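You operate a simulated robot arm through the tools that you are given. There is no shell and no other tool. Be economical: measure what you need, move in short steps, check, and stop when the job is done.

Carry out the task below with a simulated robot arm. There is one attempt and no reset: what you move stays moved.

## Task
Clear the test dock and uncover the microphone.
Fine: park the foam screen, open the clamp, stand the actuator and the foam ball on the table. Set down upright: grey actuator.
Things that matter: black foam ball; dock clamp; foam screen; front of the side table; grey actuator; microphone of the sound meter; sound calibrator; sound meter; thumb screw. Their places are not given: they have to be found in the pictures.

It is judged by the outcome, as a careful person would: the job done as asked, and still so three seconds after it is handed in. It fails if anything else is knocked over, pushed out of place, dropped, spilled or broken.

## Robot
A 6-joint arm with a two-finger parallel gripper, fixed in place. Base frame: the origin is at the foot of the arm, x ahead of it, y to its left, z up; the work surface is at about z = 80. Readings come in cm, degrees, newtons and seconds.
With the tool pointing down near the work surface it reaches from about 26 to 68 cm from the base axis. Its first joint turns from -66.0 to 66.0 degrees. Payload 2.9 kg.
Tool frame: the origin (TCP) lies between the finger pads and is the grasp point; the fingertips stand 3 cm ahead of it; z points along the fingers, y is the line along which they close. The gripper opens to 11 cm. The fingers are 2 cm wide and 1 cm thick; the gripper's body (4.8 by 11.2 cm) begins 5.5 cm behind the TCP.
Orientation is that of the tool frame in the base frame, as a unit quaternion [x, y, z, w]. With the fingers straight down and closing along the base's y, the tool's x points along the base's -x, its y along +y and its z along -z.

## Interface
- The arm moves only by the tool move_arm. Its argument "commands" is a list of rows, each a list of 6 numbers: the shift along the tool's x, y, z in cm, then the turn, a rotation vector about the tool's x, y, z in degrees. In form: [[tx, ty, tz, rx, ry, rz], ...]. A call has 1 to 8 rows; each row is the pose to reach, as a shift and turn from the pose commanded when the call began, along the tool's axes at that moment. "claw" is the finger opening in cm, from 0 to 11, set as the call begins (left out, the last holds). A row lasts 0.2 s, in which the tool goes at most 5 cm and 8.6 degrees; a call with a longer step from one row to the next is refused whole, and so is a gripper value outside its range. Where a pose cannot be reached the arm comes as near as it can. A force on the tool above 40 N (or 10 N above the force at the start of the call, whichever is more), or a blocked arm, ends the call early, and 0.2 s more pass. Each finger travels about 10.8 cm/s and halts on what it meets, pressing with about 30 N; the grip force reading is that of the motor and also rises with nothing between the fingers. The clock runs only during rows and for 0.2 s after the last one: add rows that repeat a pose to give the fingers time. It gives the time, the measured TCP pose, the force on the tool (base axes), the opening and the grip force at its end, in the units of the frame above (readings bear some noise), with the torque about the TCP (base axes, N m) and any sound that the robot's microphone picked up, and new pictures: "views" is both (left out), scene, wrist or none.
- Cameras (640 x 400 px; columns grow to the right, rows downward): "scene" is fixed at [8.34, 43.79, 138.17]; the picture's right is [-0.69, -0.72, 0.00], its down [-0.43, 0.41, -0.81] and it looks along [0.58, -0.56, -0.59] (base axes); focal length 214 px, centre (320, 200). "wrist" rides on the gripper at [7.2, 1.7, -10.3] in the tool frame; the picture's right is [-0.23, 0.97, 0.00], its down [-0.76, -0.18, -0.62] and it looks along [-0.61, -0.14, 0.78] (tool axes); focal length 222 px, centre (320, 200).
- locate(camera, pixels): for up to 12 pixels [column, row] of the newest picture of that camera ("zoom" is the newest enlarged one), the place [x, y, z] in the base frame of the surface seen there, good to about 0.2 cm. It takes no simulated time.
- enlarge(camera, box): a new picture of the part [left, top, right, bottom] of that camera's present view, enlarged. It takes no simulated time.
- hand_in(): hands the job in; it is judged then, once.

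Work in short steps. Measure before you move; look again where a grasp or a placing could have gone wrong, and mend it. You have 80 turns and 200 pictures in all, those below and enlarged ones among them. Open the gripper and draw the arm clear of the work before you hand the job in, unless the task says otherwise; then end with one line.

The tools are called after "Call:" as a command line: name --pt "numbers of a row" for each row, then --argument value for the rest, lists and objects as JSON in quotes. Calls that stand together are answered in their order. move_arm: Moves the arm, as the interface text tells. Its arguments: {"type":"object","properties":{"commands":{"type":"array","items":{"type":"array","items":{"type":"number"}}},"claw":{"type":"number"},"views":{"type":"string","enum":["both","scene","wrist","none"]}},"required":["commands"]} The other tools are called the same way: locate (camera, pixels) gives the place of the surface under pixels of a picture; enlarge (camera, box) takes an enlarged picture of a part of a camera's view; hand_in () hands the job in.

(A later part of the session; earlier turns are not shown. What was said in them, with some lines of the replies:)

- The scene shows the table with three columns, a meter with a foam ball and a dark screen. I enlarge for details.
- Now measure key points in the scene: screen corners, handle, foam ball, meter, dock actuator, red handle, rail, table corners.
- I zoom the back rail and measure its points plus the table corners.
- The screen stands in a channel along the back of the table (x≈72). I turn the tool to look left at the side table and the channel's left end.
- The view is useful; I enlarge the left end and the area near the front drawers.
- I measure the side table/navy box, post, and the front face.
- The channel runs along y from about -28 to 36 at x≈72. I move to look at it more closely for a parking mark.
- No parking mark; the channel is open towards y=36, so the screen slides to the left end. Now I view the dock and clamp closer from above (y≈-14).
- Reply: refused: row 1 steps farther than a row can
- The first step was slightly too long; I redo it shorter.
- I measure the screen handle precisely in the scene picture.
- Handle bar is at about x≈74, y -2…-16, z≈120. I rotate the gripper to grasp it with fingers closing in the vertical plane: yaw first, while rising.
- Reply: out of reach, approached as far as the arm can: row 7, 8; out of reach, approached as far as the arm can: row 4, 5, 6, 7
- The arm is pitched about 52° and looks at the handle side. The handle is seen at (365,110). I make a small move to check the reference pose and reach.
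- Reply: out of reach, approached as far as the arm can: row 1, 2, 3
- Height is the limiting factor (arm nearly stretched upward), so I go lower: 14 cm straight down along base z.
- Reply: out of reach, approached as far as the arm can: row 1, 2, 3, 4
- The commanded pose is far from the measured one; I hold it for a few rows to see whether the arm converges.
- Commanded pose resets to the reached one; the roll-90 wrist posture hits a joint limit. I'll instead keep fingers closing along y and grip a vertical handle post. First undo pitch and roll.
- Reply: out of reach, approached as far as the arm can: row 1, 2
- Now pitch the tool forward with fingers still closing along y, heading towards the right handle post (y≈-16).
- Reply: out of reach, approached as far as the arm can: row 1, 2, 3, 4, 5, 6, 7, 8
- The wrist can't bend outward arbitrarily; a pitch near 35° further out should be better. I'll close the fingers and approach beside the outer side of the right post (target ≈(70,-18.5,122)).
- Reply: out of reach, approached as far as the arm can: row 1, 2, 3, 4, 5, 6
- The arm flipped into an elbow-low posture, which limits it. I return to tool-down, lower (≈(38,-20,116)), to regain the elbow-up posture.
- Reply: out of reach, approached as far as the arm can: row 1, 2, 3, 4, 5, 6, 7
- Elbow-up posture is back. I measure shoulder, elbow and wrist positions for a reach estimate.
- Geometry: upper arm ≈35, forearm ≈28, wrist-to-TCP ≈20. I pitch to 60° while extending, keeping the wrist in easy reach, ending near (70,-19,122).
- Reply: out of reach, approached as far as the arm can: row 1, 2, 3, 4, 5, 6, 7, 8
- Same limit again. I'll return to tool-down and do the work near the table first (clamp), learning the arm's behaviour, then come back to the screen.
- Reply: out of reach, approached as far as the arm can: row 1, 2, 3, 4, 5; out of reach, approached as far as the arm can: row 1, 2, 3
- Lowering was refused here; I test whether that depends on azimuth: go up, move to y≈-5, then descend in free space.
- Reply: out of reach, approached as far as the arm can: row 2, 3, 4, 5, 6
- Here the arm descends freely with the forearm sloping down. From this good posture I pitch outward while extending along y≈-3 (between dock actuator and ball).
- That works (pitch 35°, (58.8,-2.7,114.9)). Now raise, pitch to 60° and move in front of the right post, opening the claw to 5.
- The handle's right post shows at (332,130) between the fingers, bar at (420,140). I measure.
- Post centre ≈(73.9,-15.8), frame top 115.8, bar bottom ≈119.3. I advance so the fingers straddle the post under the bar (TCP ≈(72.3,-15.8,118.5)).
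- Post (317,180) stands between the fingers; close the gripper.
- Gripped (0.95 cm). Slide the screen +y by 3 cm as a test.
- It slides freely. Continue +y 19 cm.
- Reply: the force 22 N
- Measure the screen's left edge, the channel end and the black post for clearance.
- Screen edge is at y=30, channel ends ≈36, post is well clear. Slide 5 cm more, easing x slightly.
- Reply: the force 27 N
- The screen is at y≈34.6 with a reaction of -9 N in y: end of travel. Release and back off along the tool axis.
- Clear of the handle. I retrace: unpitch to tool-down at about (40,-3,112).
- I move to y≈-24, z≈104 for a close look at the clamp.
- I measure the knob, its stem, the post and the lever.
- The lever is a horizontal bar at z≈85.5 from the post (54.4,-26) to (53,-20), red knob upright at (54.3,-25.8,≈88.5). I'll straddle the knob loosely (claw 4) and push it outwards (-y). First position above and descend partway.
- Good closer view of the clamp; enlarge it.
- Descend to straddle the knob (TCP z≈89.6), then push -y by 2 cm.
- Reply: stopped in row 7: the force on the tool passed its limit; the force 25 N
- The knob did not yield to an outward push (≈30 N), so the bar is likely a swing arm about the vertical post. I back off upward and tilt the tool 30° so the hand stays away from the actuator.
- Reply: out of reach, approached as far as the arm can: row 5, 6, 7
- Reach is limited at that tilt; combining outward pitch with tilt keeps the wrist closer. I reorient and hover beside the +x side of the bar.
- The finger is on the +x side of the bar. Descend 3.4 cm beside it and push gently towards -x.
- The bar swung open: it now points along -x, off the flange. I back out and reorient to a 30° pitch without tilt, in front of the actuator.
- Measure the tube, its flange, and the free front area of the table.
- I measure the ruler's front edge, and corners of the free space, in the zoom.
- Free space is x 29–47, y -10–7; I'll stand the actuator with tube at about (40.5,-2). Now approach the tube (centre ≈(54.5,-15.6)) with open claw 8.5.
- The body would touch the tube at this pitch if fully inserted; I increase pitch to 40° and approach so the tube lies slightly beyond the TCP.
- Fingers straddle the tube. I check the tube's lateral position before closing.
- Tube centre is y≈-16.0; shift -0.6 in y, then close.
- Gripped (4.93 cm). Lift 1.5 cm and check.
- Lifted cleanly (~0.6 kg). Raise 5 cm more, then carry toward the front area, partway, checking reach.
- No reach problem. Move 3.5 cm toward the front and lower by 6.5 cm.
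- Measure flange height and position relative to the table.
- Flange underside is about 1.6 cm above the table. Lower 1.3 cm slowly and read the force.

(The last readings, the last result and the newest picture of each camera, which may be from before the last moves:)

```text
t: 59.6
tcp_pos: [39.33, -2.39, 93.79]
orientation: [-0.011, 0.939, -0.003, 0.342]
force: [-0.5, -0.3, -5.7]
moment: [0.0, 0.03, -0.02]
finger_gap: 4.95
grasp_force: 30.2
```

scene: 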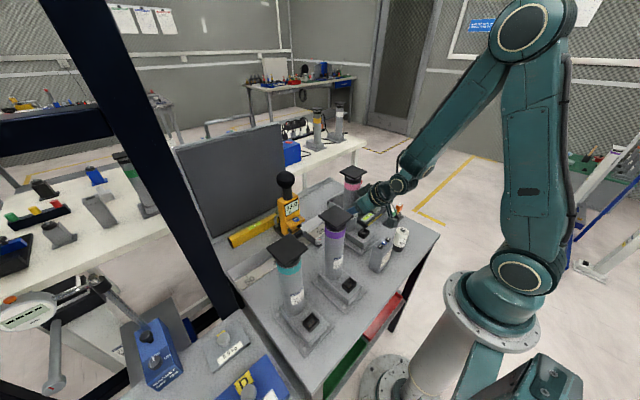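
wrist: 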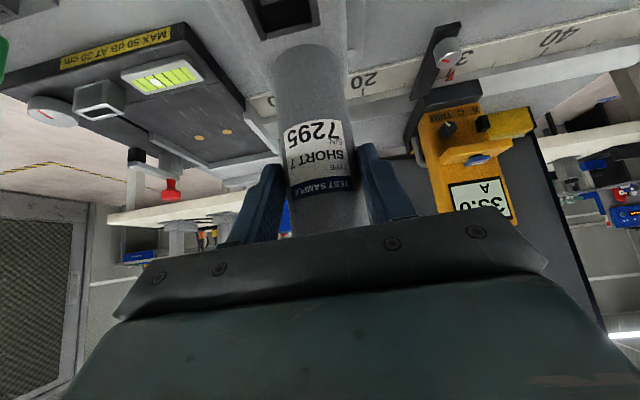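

Not in contact yet; lower another 0.5 cm.

Call:
move_arm --pt "0.1 0 0.12 0 0 0" --pt "0.2 0 0.24 0 0 0" --pt "0.32 0 0.38 0 0 0" --views "scene"

Call:
enlarge --camera "scene" --box '[325, 165, 405, 275]'

```text
t: 60.4
tcp_pos: [39.35, -2.24, 93.45]
orientation: [-0.01, 0.938, -0.004, 0.345]
force: [-6.0, -2.7, 14.2]
moment: [0.6, -0.32, 0.09]
finger_gap: 4.92
grasp_force: 30.6
```

scene: 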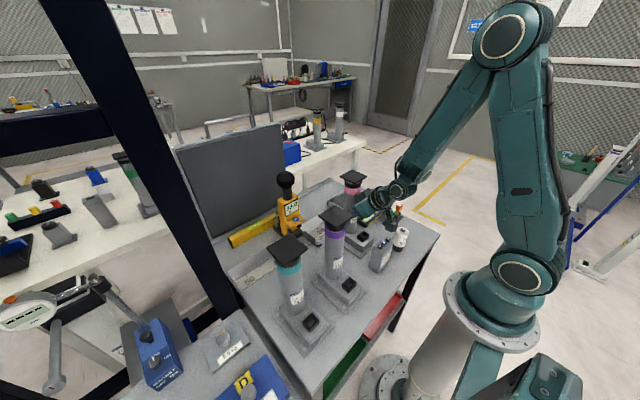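

```text
3.64 times, centred on (365, 220) of scene
```

zoom: 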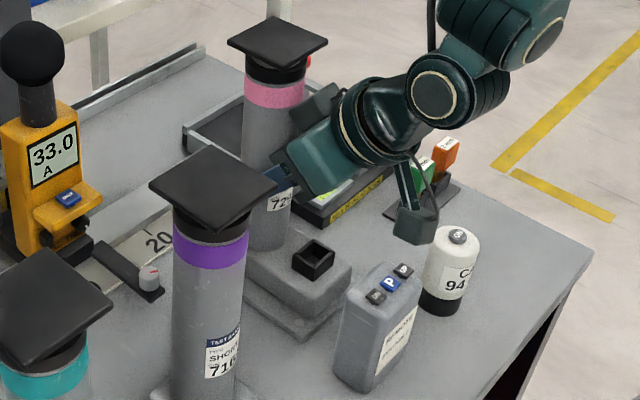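

The actuator is standing on the table (contact +14 N). Open and retreat along the tool axis.

Call:
move_arm --pt "-0.06 0 -0.08 0 0 0" --pt "-0.06 0 -0.08 0 0 0" --pt "-0.06 0 -0.08 0 0 0" --claw 8.5 --views "none"

Call:
move_arm --pt "0 0 -2.5 0 0 0" --pt "0 0 -5 0 0 0" --pt "0 0 -8 0 0 0" --pt "0 0 -11 0 0 0" --views "both"

Call:
enlarge --camera "scene" --box '[325, 165, 405, 275]'

```text
t: 61.2
tcp_pos: [39.14, -2.33, 93.5]
orientation: [-0.01, 0.94, -0.004, 0.342]
force: [-0.9, 0.0, 0.4]
moment: [0.05, 0.03, 0.01]
finger_gap: 8.46
grasp_force: 0.0
```

```text
t: 62.2
tcp_pos: [34.81, -2.47, 103.61]
orientation: [-0.011, 0.94, -0.004, 0.342]
force: [-0.9, -0.4, -0.3]
moment: [-0.01, 0.01, -0.03]
finger_gap: 8.48
grasp_force: 0.2
out of reach, approached as far as the arm can: row 1, 2, 3, 4
```

scene: 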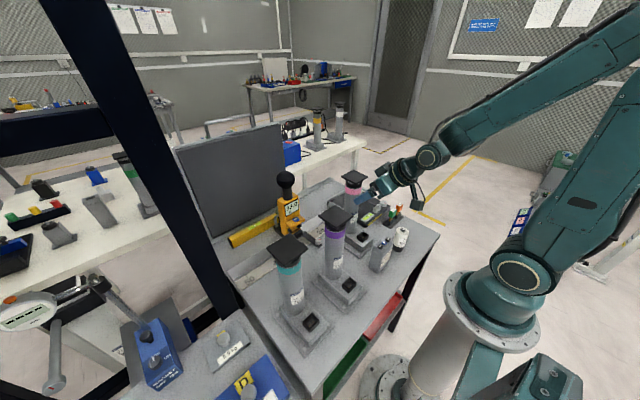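
wrist: 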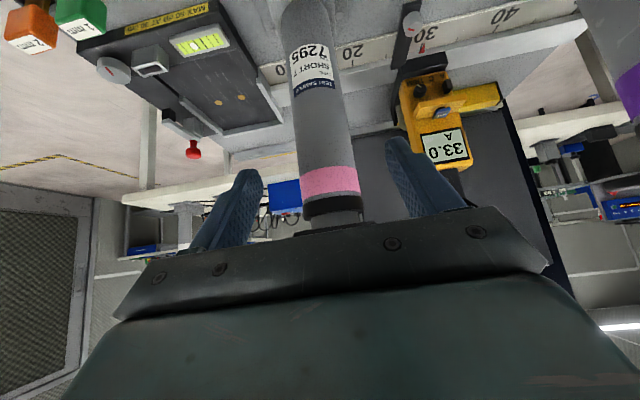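

```text
3.64 times, centred on (365, 220) of scene
```

zoom: 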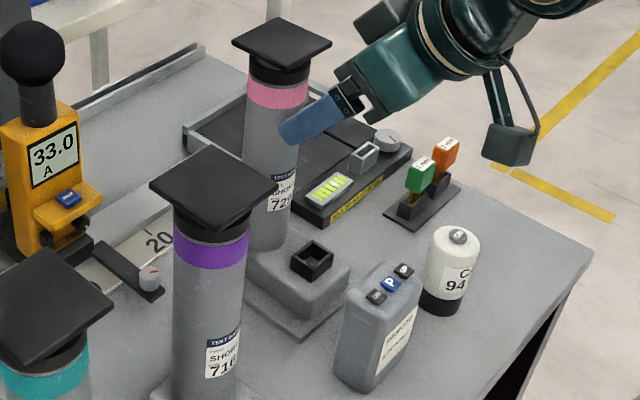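

The actuator stands upright. I rise and unpitch to tool-down.

Call:
move_arm --pt "-1.3 0 -1.5 0 8 0" --pt "-3.2 0 -3.8 0 16 0" --pt "-5.1 0 -6.1 0 24 0" --pt "-7 0 -8.4 0 32 0" --pt "-8.4 0 -10 0 40 0" --views "scene"

Call:
enlarge --camera "scene" --box '[240, 155, 340, 265]'

Call:
locate --camera "scene" --pixels '[[286, 173], [279, 180], [286, 180], [293, 180], [286, 187], [286, 193], [351, 177], [350, 170], [342, 177], [362, 178]]'

```text
t: 63.4
tcp_pos: [35.04, -2.19, 116.46]
orientation: [-0.009, 1.0, -0.007, 0.0]
force: [-0.1, -0.2, -0.7]
moment: [-0.06, 0.01, 0.03]
finger_gap: 8.51
grasp_force: 0.0
```

scene: 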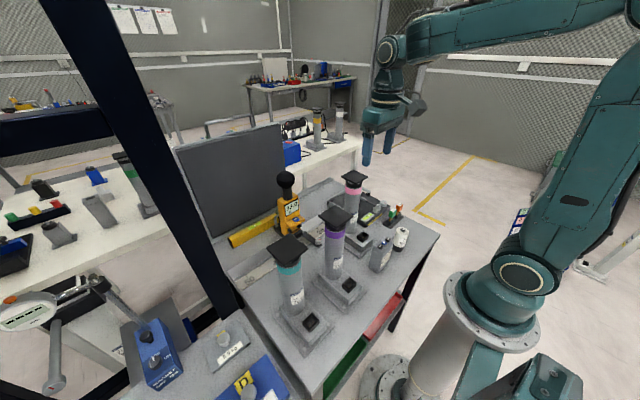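

```text
3.64 times, centred on (290, 210) of scene
```

zoom: 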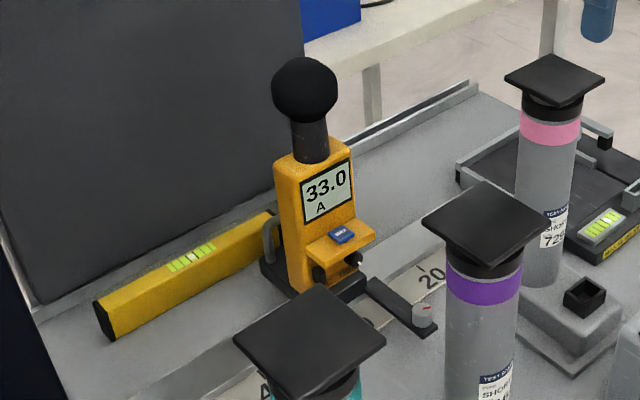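

```text
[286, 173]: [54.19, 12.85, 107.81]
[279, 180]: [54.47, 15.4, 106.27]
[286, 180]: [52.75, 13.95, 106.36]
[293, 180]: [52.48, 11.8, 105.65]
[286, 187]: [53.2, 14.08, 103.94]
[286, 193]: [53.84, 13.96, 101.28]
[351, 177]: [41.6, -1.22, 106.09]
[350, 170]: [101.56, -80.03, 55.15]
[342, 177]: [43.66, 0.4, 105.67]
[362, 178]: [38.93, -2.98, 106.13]
```

Ball centre ≈(54.5,12.9,105.2). I approach at z≈113 toward (50,12.8) with open claw.

Call:
move_arm --pt "-3 3 0.6 0 0 0" --pt "-6 6 1.3 0 0 0" --pt "-9 9 2 0 0 0" --pt "-12 12 2.6 0 0 0" --pt "-15.3 14.8 3.3 0 0 0" --claw 9 --views "both"

```text
t: 64.6
tcp_pos: [49.74, 12.64, 113.14]
orientation: [-0.01, 1.0, -0.007, 0.0]
force: [0.4, 0.2, 0.2]
moment: [-0.02, 0.04, 0.0]
finger_gap: 8.98
grasp_force: 0.1
```

scene: 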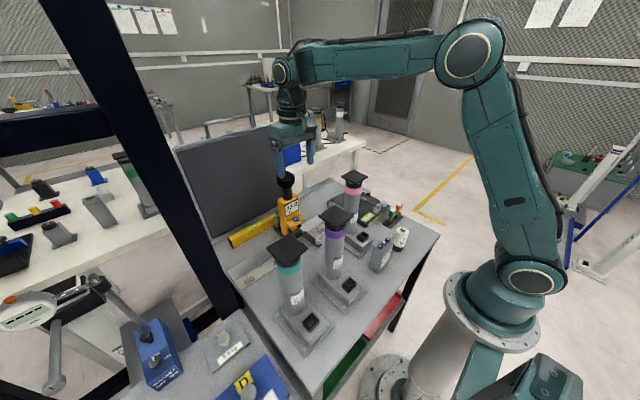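
wrist: 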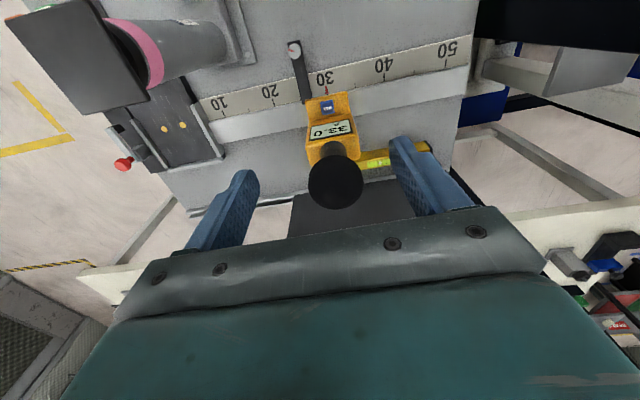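

Locate the ball from the wrist view.

Call:
locate --camera "wrist" --pixels '[[336, 184], [312, 184], [360, 184], [336, 163], [336, 203], [340, 150]]'

```text
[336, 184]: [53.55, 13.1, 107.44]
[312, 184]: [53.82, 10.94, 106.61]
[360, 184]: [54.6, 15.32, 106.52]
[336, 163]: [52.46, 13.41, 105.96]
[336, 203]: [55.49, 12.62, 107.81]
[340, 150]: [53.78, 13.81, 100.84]
```

Centre ≈(54.6,13.1,105.4). Move over and descend around it.

Call:
move_arm --pt "-2.5 0.3 0.6 0 0 0" --pt "-4.9 0.55 1.5 0 0 0" --pt "-4.9 0.6 4.7 0 0 0" --pt "-4.9 0.6 7.7 0 0 0" --pt "-4.9 0.6 7.7 0 0 0" --views "both"

Call:
enlarge --camera "scene" --box '[240, 120, 340, 250]'

```text
t: 65.8
tcp_pos: [54.84, 13.46, 105.38]
orientation: [-0.01, 1.0, -0.006, 0.0]
force: [-0.4, -0.1, -0.4]
moment: [0.01, -0.02, -0.01]
finger_gap: 9.04
grasp_force: 0.0
```

scene: 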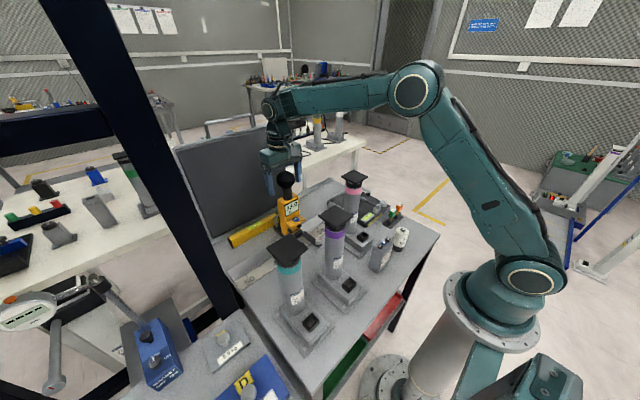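
wrist: 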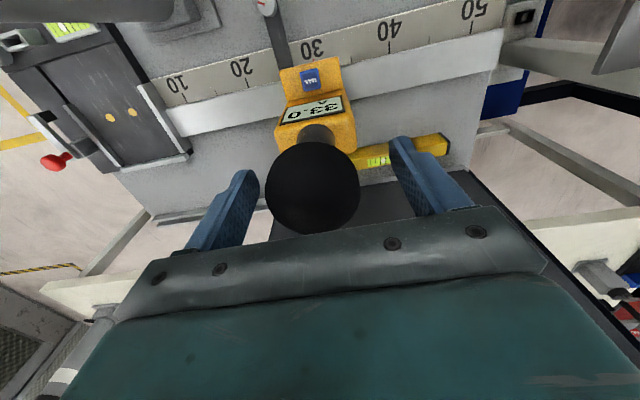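

```text
3.08 times, centred on (290, 185) of scene
```

zoom: 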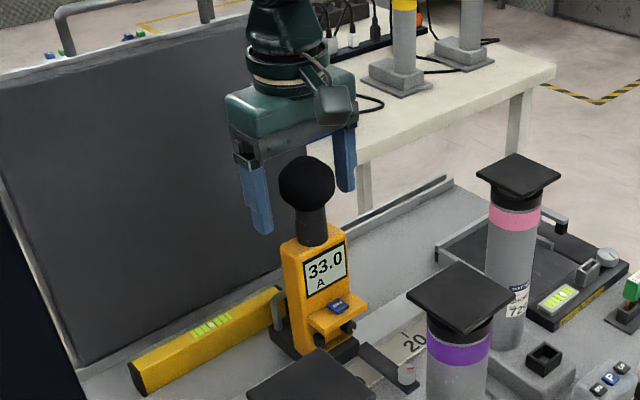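

Shift -0.35 in y and close gently on the ball.

Call:
move_arm --pt "0 -0.35 0 0 0 0" --pt "0 -0.35 0 0 0 0" --pt "0 -0.35 0 0 0 0" --pt "0 -0.35 0 0 0 0" --claw 4 --views "wrist"

```text
t: 66.8
tcp_pos: [54.79, 13.12, 105.48]
orientation: [-0.01, 1.0, -0.007, 0.0]
force: [0.5, -0.1, 0.4]
moment: [-0.01, 0.01, 0.0]
finger_gap: 4.63
grasp_force: 30.5
```

wrist: 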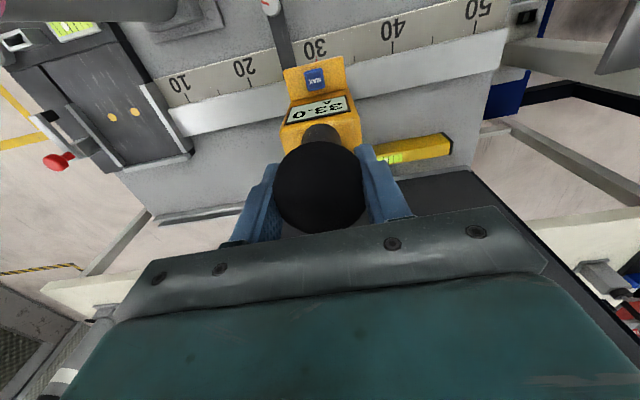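

Ball gripped (4.63). Pull straight up 5 cm.

Call:
move_arm --pt "0 0 -0.6 0 0 0" --pt "0 0 -1.3 0 0 0" --pt "0 0 -2.1 0 0 0" --pt "0 0 -3 0 0 0" --pt "0 0 -4 0 0 0" --pt "0 0 -5 0 0 0" --views "both"

Call:
enlarge --camera "scene" --box '[240, 120, 340, 250]'

```text
t: 68.2
tcp_pos: [54.89, 12.91, 110.43]
orientation: [-0.01, 1.0, -0.007, 0.0]
force: [-0.1, -0.1, -0.4]
moment: [-0.02, 0.01, 0.02]
finger_gap: 4.64
grasp_force: 30.1
```

scene: 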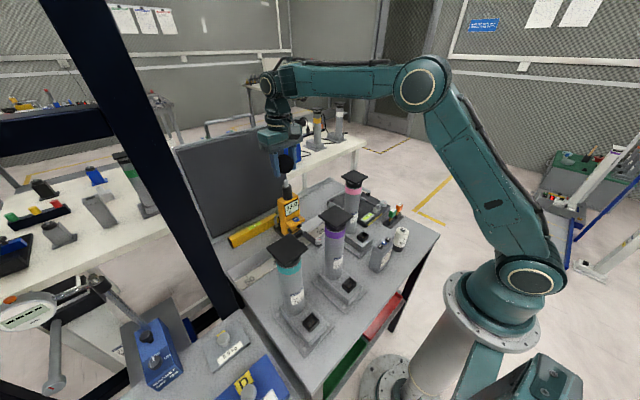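
wrist: 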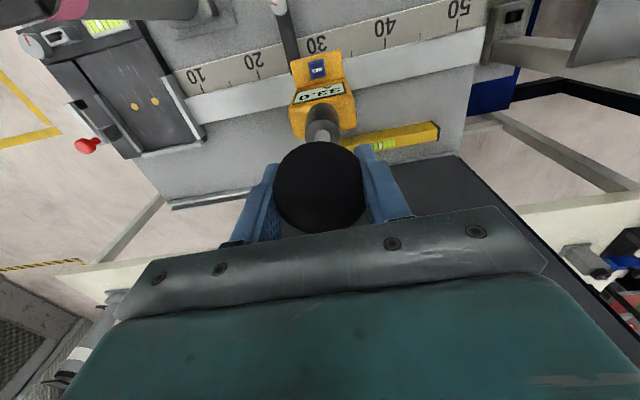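

```text
3.08 times, centred on (290, 185) of scene
```

zoom: 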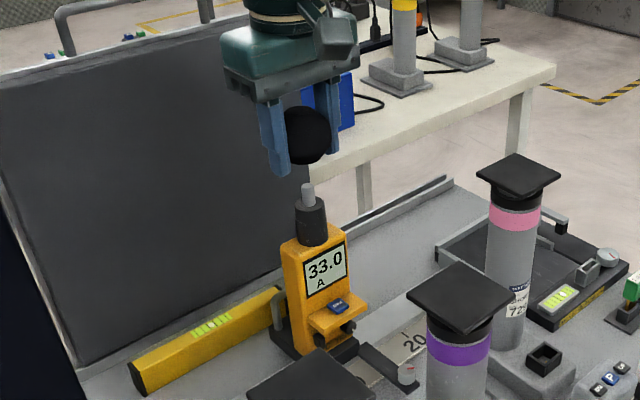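

The microphone tip is bare and the ball is held. I carry the ball via (52,-13), clear of the actuator, toward the free front-right corner (≈(27,-19.5)).

Call:
move_arm --pt "0.4 -3 -1 0 0 0" --pt "0.8 -6.5 -2 0 0 0" --pt "1.2 -10 -2 0 0 0" --pt "1.7 -13.5 -2 0 0 0" --pt "2.1 -17 -2 0 0 0" --pt "2.6 -20.5 -2 0 0 0" --pt "3 -23.5 -2 0 0 0" --pt "3.4 -26 -2 0 0 0" --views "none"

Call:
move_arm --pt "4 -1 0 0 0 0" --pt "8 -2.3 0.5 0 0 0" --pt "12 -3.6 2 0 0 0" --pt "16 -5 4 0 0 0" --pt "20 -6 6 0 0 0" --pt "23.5 -6.5 9 0 0 0" --pt "25 -6.7 13 0 0 0" --views "both"

```text
t: 70.0
tcp_pos: [51.89, -13.08, 112.55]
orientation: [-0.01, 1.0, -0.006, 0.0]
force: [-0.7, 0.2, -0.6]
moment: [-0.02, 0.01, 0.0]
finger_gap: 4.63
grasp_force: 30.0
```

```text
t: 71.6
tcp_pos: [27.05, -20.37, 99.19]
orientation: [-0.01, 1.0, -0.007, 0.0]
force: [0.2, -0.1, -1.2]
moment: [0.0, 0.0, 0.0]
finger_gap: 4.61
grasp_force: 30.5
```

scene: 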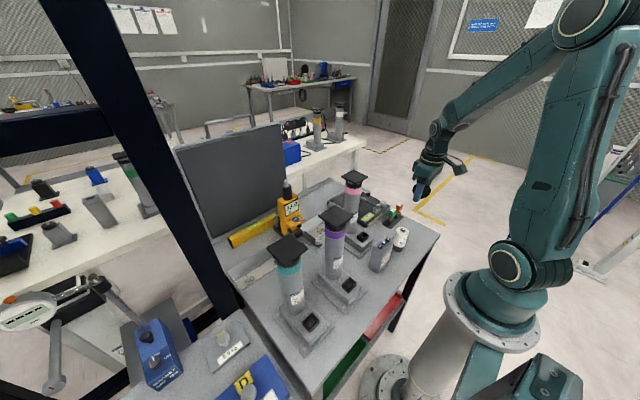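
wrist: 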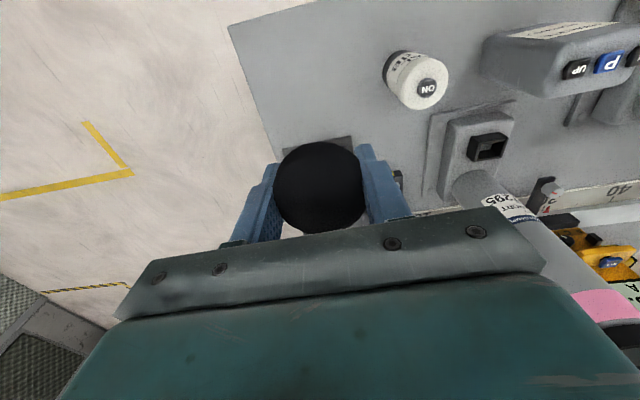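

Lower the ball to just above the table (TCP z≈83.6).

Call:
move_arm --pt "0 0 4 0 0 0" --pt "0 0.05 8 0 0 0" --pt "0 0.1 11.5 0 0 0" --pt "0 0.15 14 0 0 0" --pt "0 0.2 15.6 0 0 0" --views "both"

Call:
enlarge --camera "scene" --box '[370, 180, 460, 260]'

```text
t: 72.8
tcp_pos: [27.01, -20.67, 83.92]
orientation: [-0.01, 1.0, -0.008, 0.0]
force: [-0.2, -0.4, -0.3]
moment: [0.01, -0.01, 0.03]
finger_gap: 4.64
grasp_force: 30.0
```

scene: 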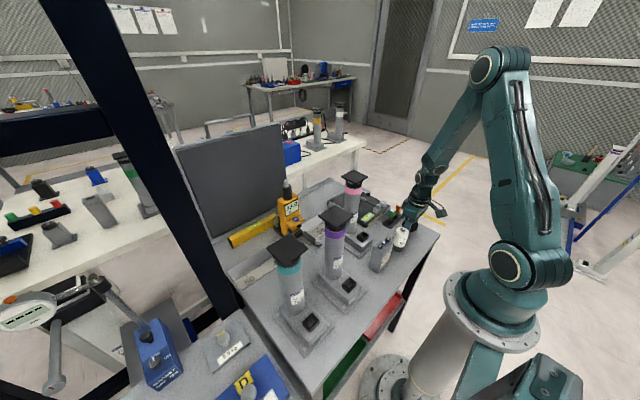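
wrist: 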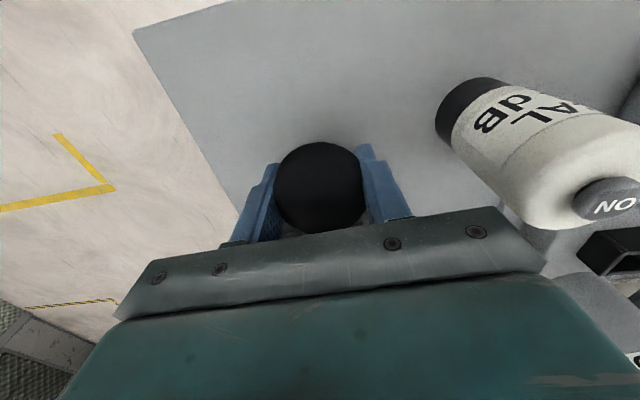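

```text
5.00 times, centred on (415, 220) of scene
```

zoom: 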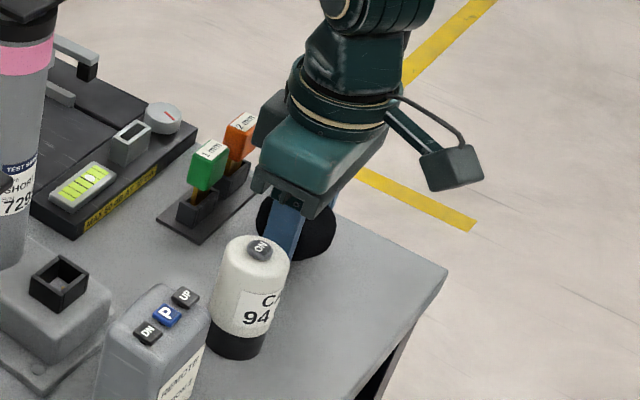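

Lower the last ~0.9 cm slowly.

Call:
move_arm --pt "0 0 0.25 0 0 0" --pt "0 0 0.5 0 0 0" --pt "0 0 0.7 0 0 0" --pt "0 0 0.85 0 0 0" --views "none"

```text
t: 73.8
tcp_pos: [27.2, -20.61, 83.19]
orientation: [-0.009, 1.0, -0.006, 0.0]
force: [0.4, -0.6, -0.5]
moment: [-0.02, 0.0, 0.0]
finger_gap: 4.6
grasp_force: 30.2
```

Call:
move_arm --pt "0 0 0.1 0 0 0" --pt "0 0 0.2 0 0 0" --pt "0 0 0.3 0 0 0" --views "none"

```text
t: 74.6
tcp_pos: [27.14, -20.47, 83.01]
orientation: [-0.01, 1.0, -0.007, 0.001]
force: [-0.2, 1.2, 7.2]
moment: [0.28, 0.02, 0.0]
finger_gap: 4.63
grasp_force: 29.9
```

Contact (7 N). Open slowly, then check.

Call:
move_arm --pt "0 0 -0.1 0 0 0" --pt "0 0 -0.1 0 0 0" --claw 5.6 --views "none"

Call:
move_arm --pt "0 0 0 0 0 0" --pt "0 0 0 0 0 0" --pt "0 0 0 0 0 0" --claw 8 --views "wrist"

```text
t: 75.2
tcp_pos: [27.11, -20.49, 83.03]
orientation: [-0.009, 1.0, -0.006, 0.0]
force: [-0.3, -0.4, 0.2]
moment: [0.02, 0.0, -0.01]
finger_gap: 5.59
grasp_force: 0.4
```

```text
t: 76.0
tcp_pos: [27.12, -20.45, 83.1]
orientation: [-0.009, 1.0, -0.007, 0.0]
force: [0.2, 0.1, 0.1]
moment: [0.04, 0.02, -0.01]
finger_gap: 8.0
grasp_force: 0.3
```

wrist: 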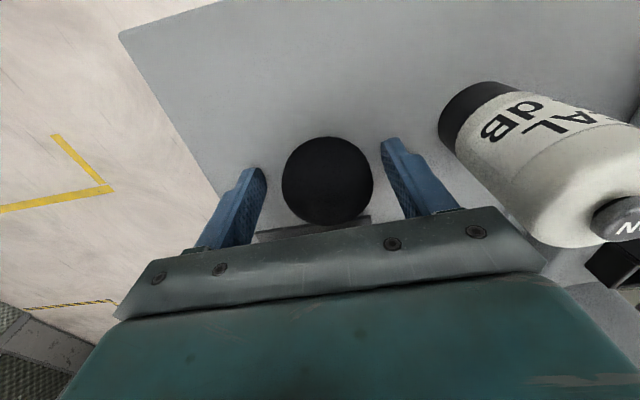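

The ball stands still. Withdraw straight up.

Call:
move_arm --pt "0 0 -3 0 0 0" --pt "0 0 -7 0 0 0" --pt "0 0 -11.5 0 0 0" --pt "0 0 -16 0 0 0" --pt "0 0 -20.5 0 0 0" --pt "0 0 -25 0 0 0" --views "both"

Call:
enlarge --camera "scene" --box '[240, 140, 450, 290]'

Call:
enlarge --camera "scene" --box '[325, 165, 425, 255]'

```text
t: 77.4
tcp_pos: [26.83, -20.06, 107.92]
orientation: [-0.01, 1.0, -0.006, 0.0]
force: [0.2, -0.1, -0.2]
moment: [-0.01, 0.0, -0.02]
finger_gap: 7.99
grasp_force: 0.0
```

scene: 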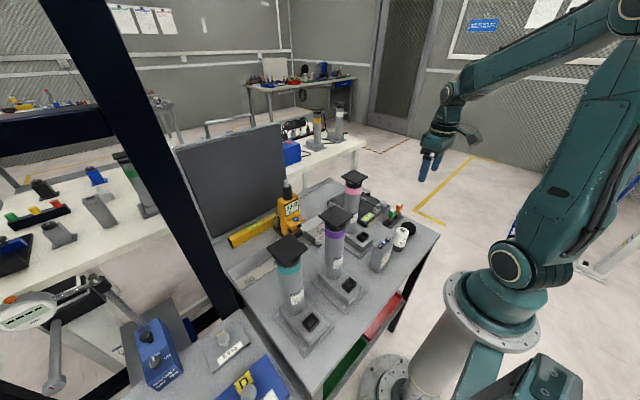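
wrist: 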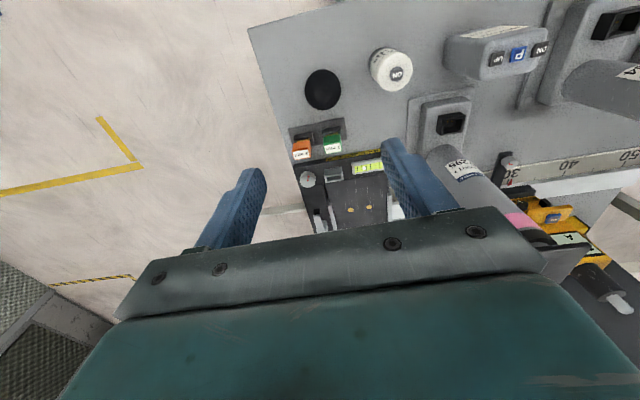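

```text
2.67 times, centred on (345, 215) of scene
```

zoom: 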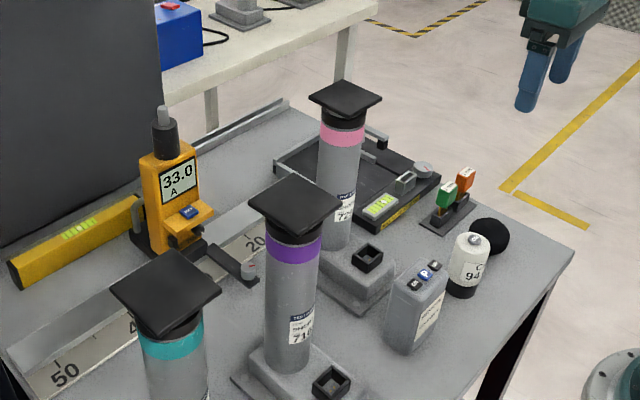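

```text
4.44 times, centred on (375, 210) of scene
```

zoom: 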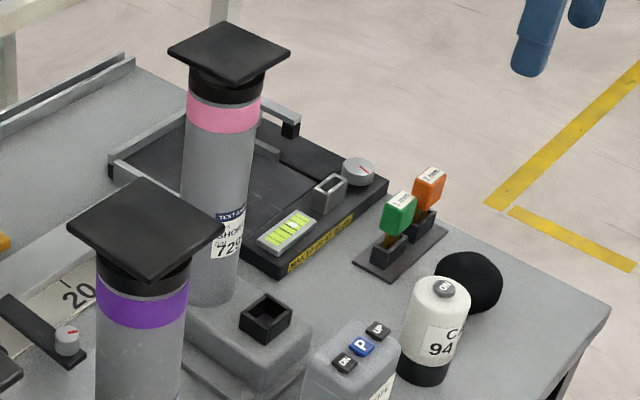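

Screen parked, clamp open, actuator upright, microphone bare, ball resting on the table, arm clear and gripper open; handing in.

Call:
hand_in

```text
The job is handed in.
```

The test dock is clear and the microphone is uncovered. The foam screen is slid to the left end of its channel, the clamp arm is swung open, the grey actuator stands upright on the table, and the foam ball sits in the front-right corner. No marked parking spot was visible, so I took the left end of the channel as the parked position.
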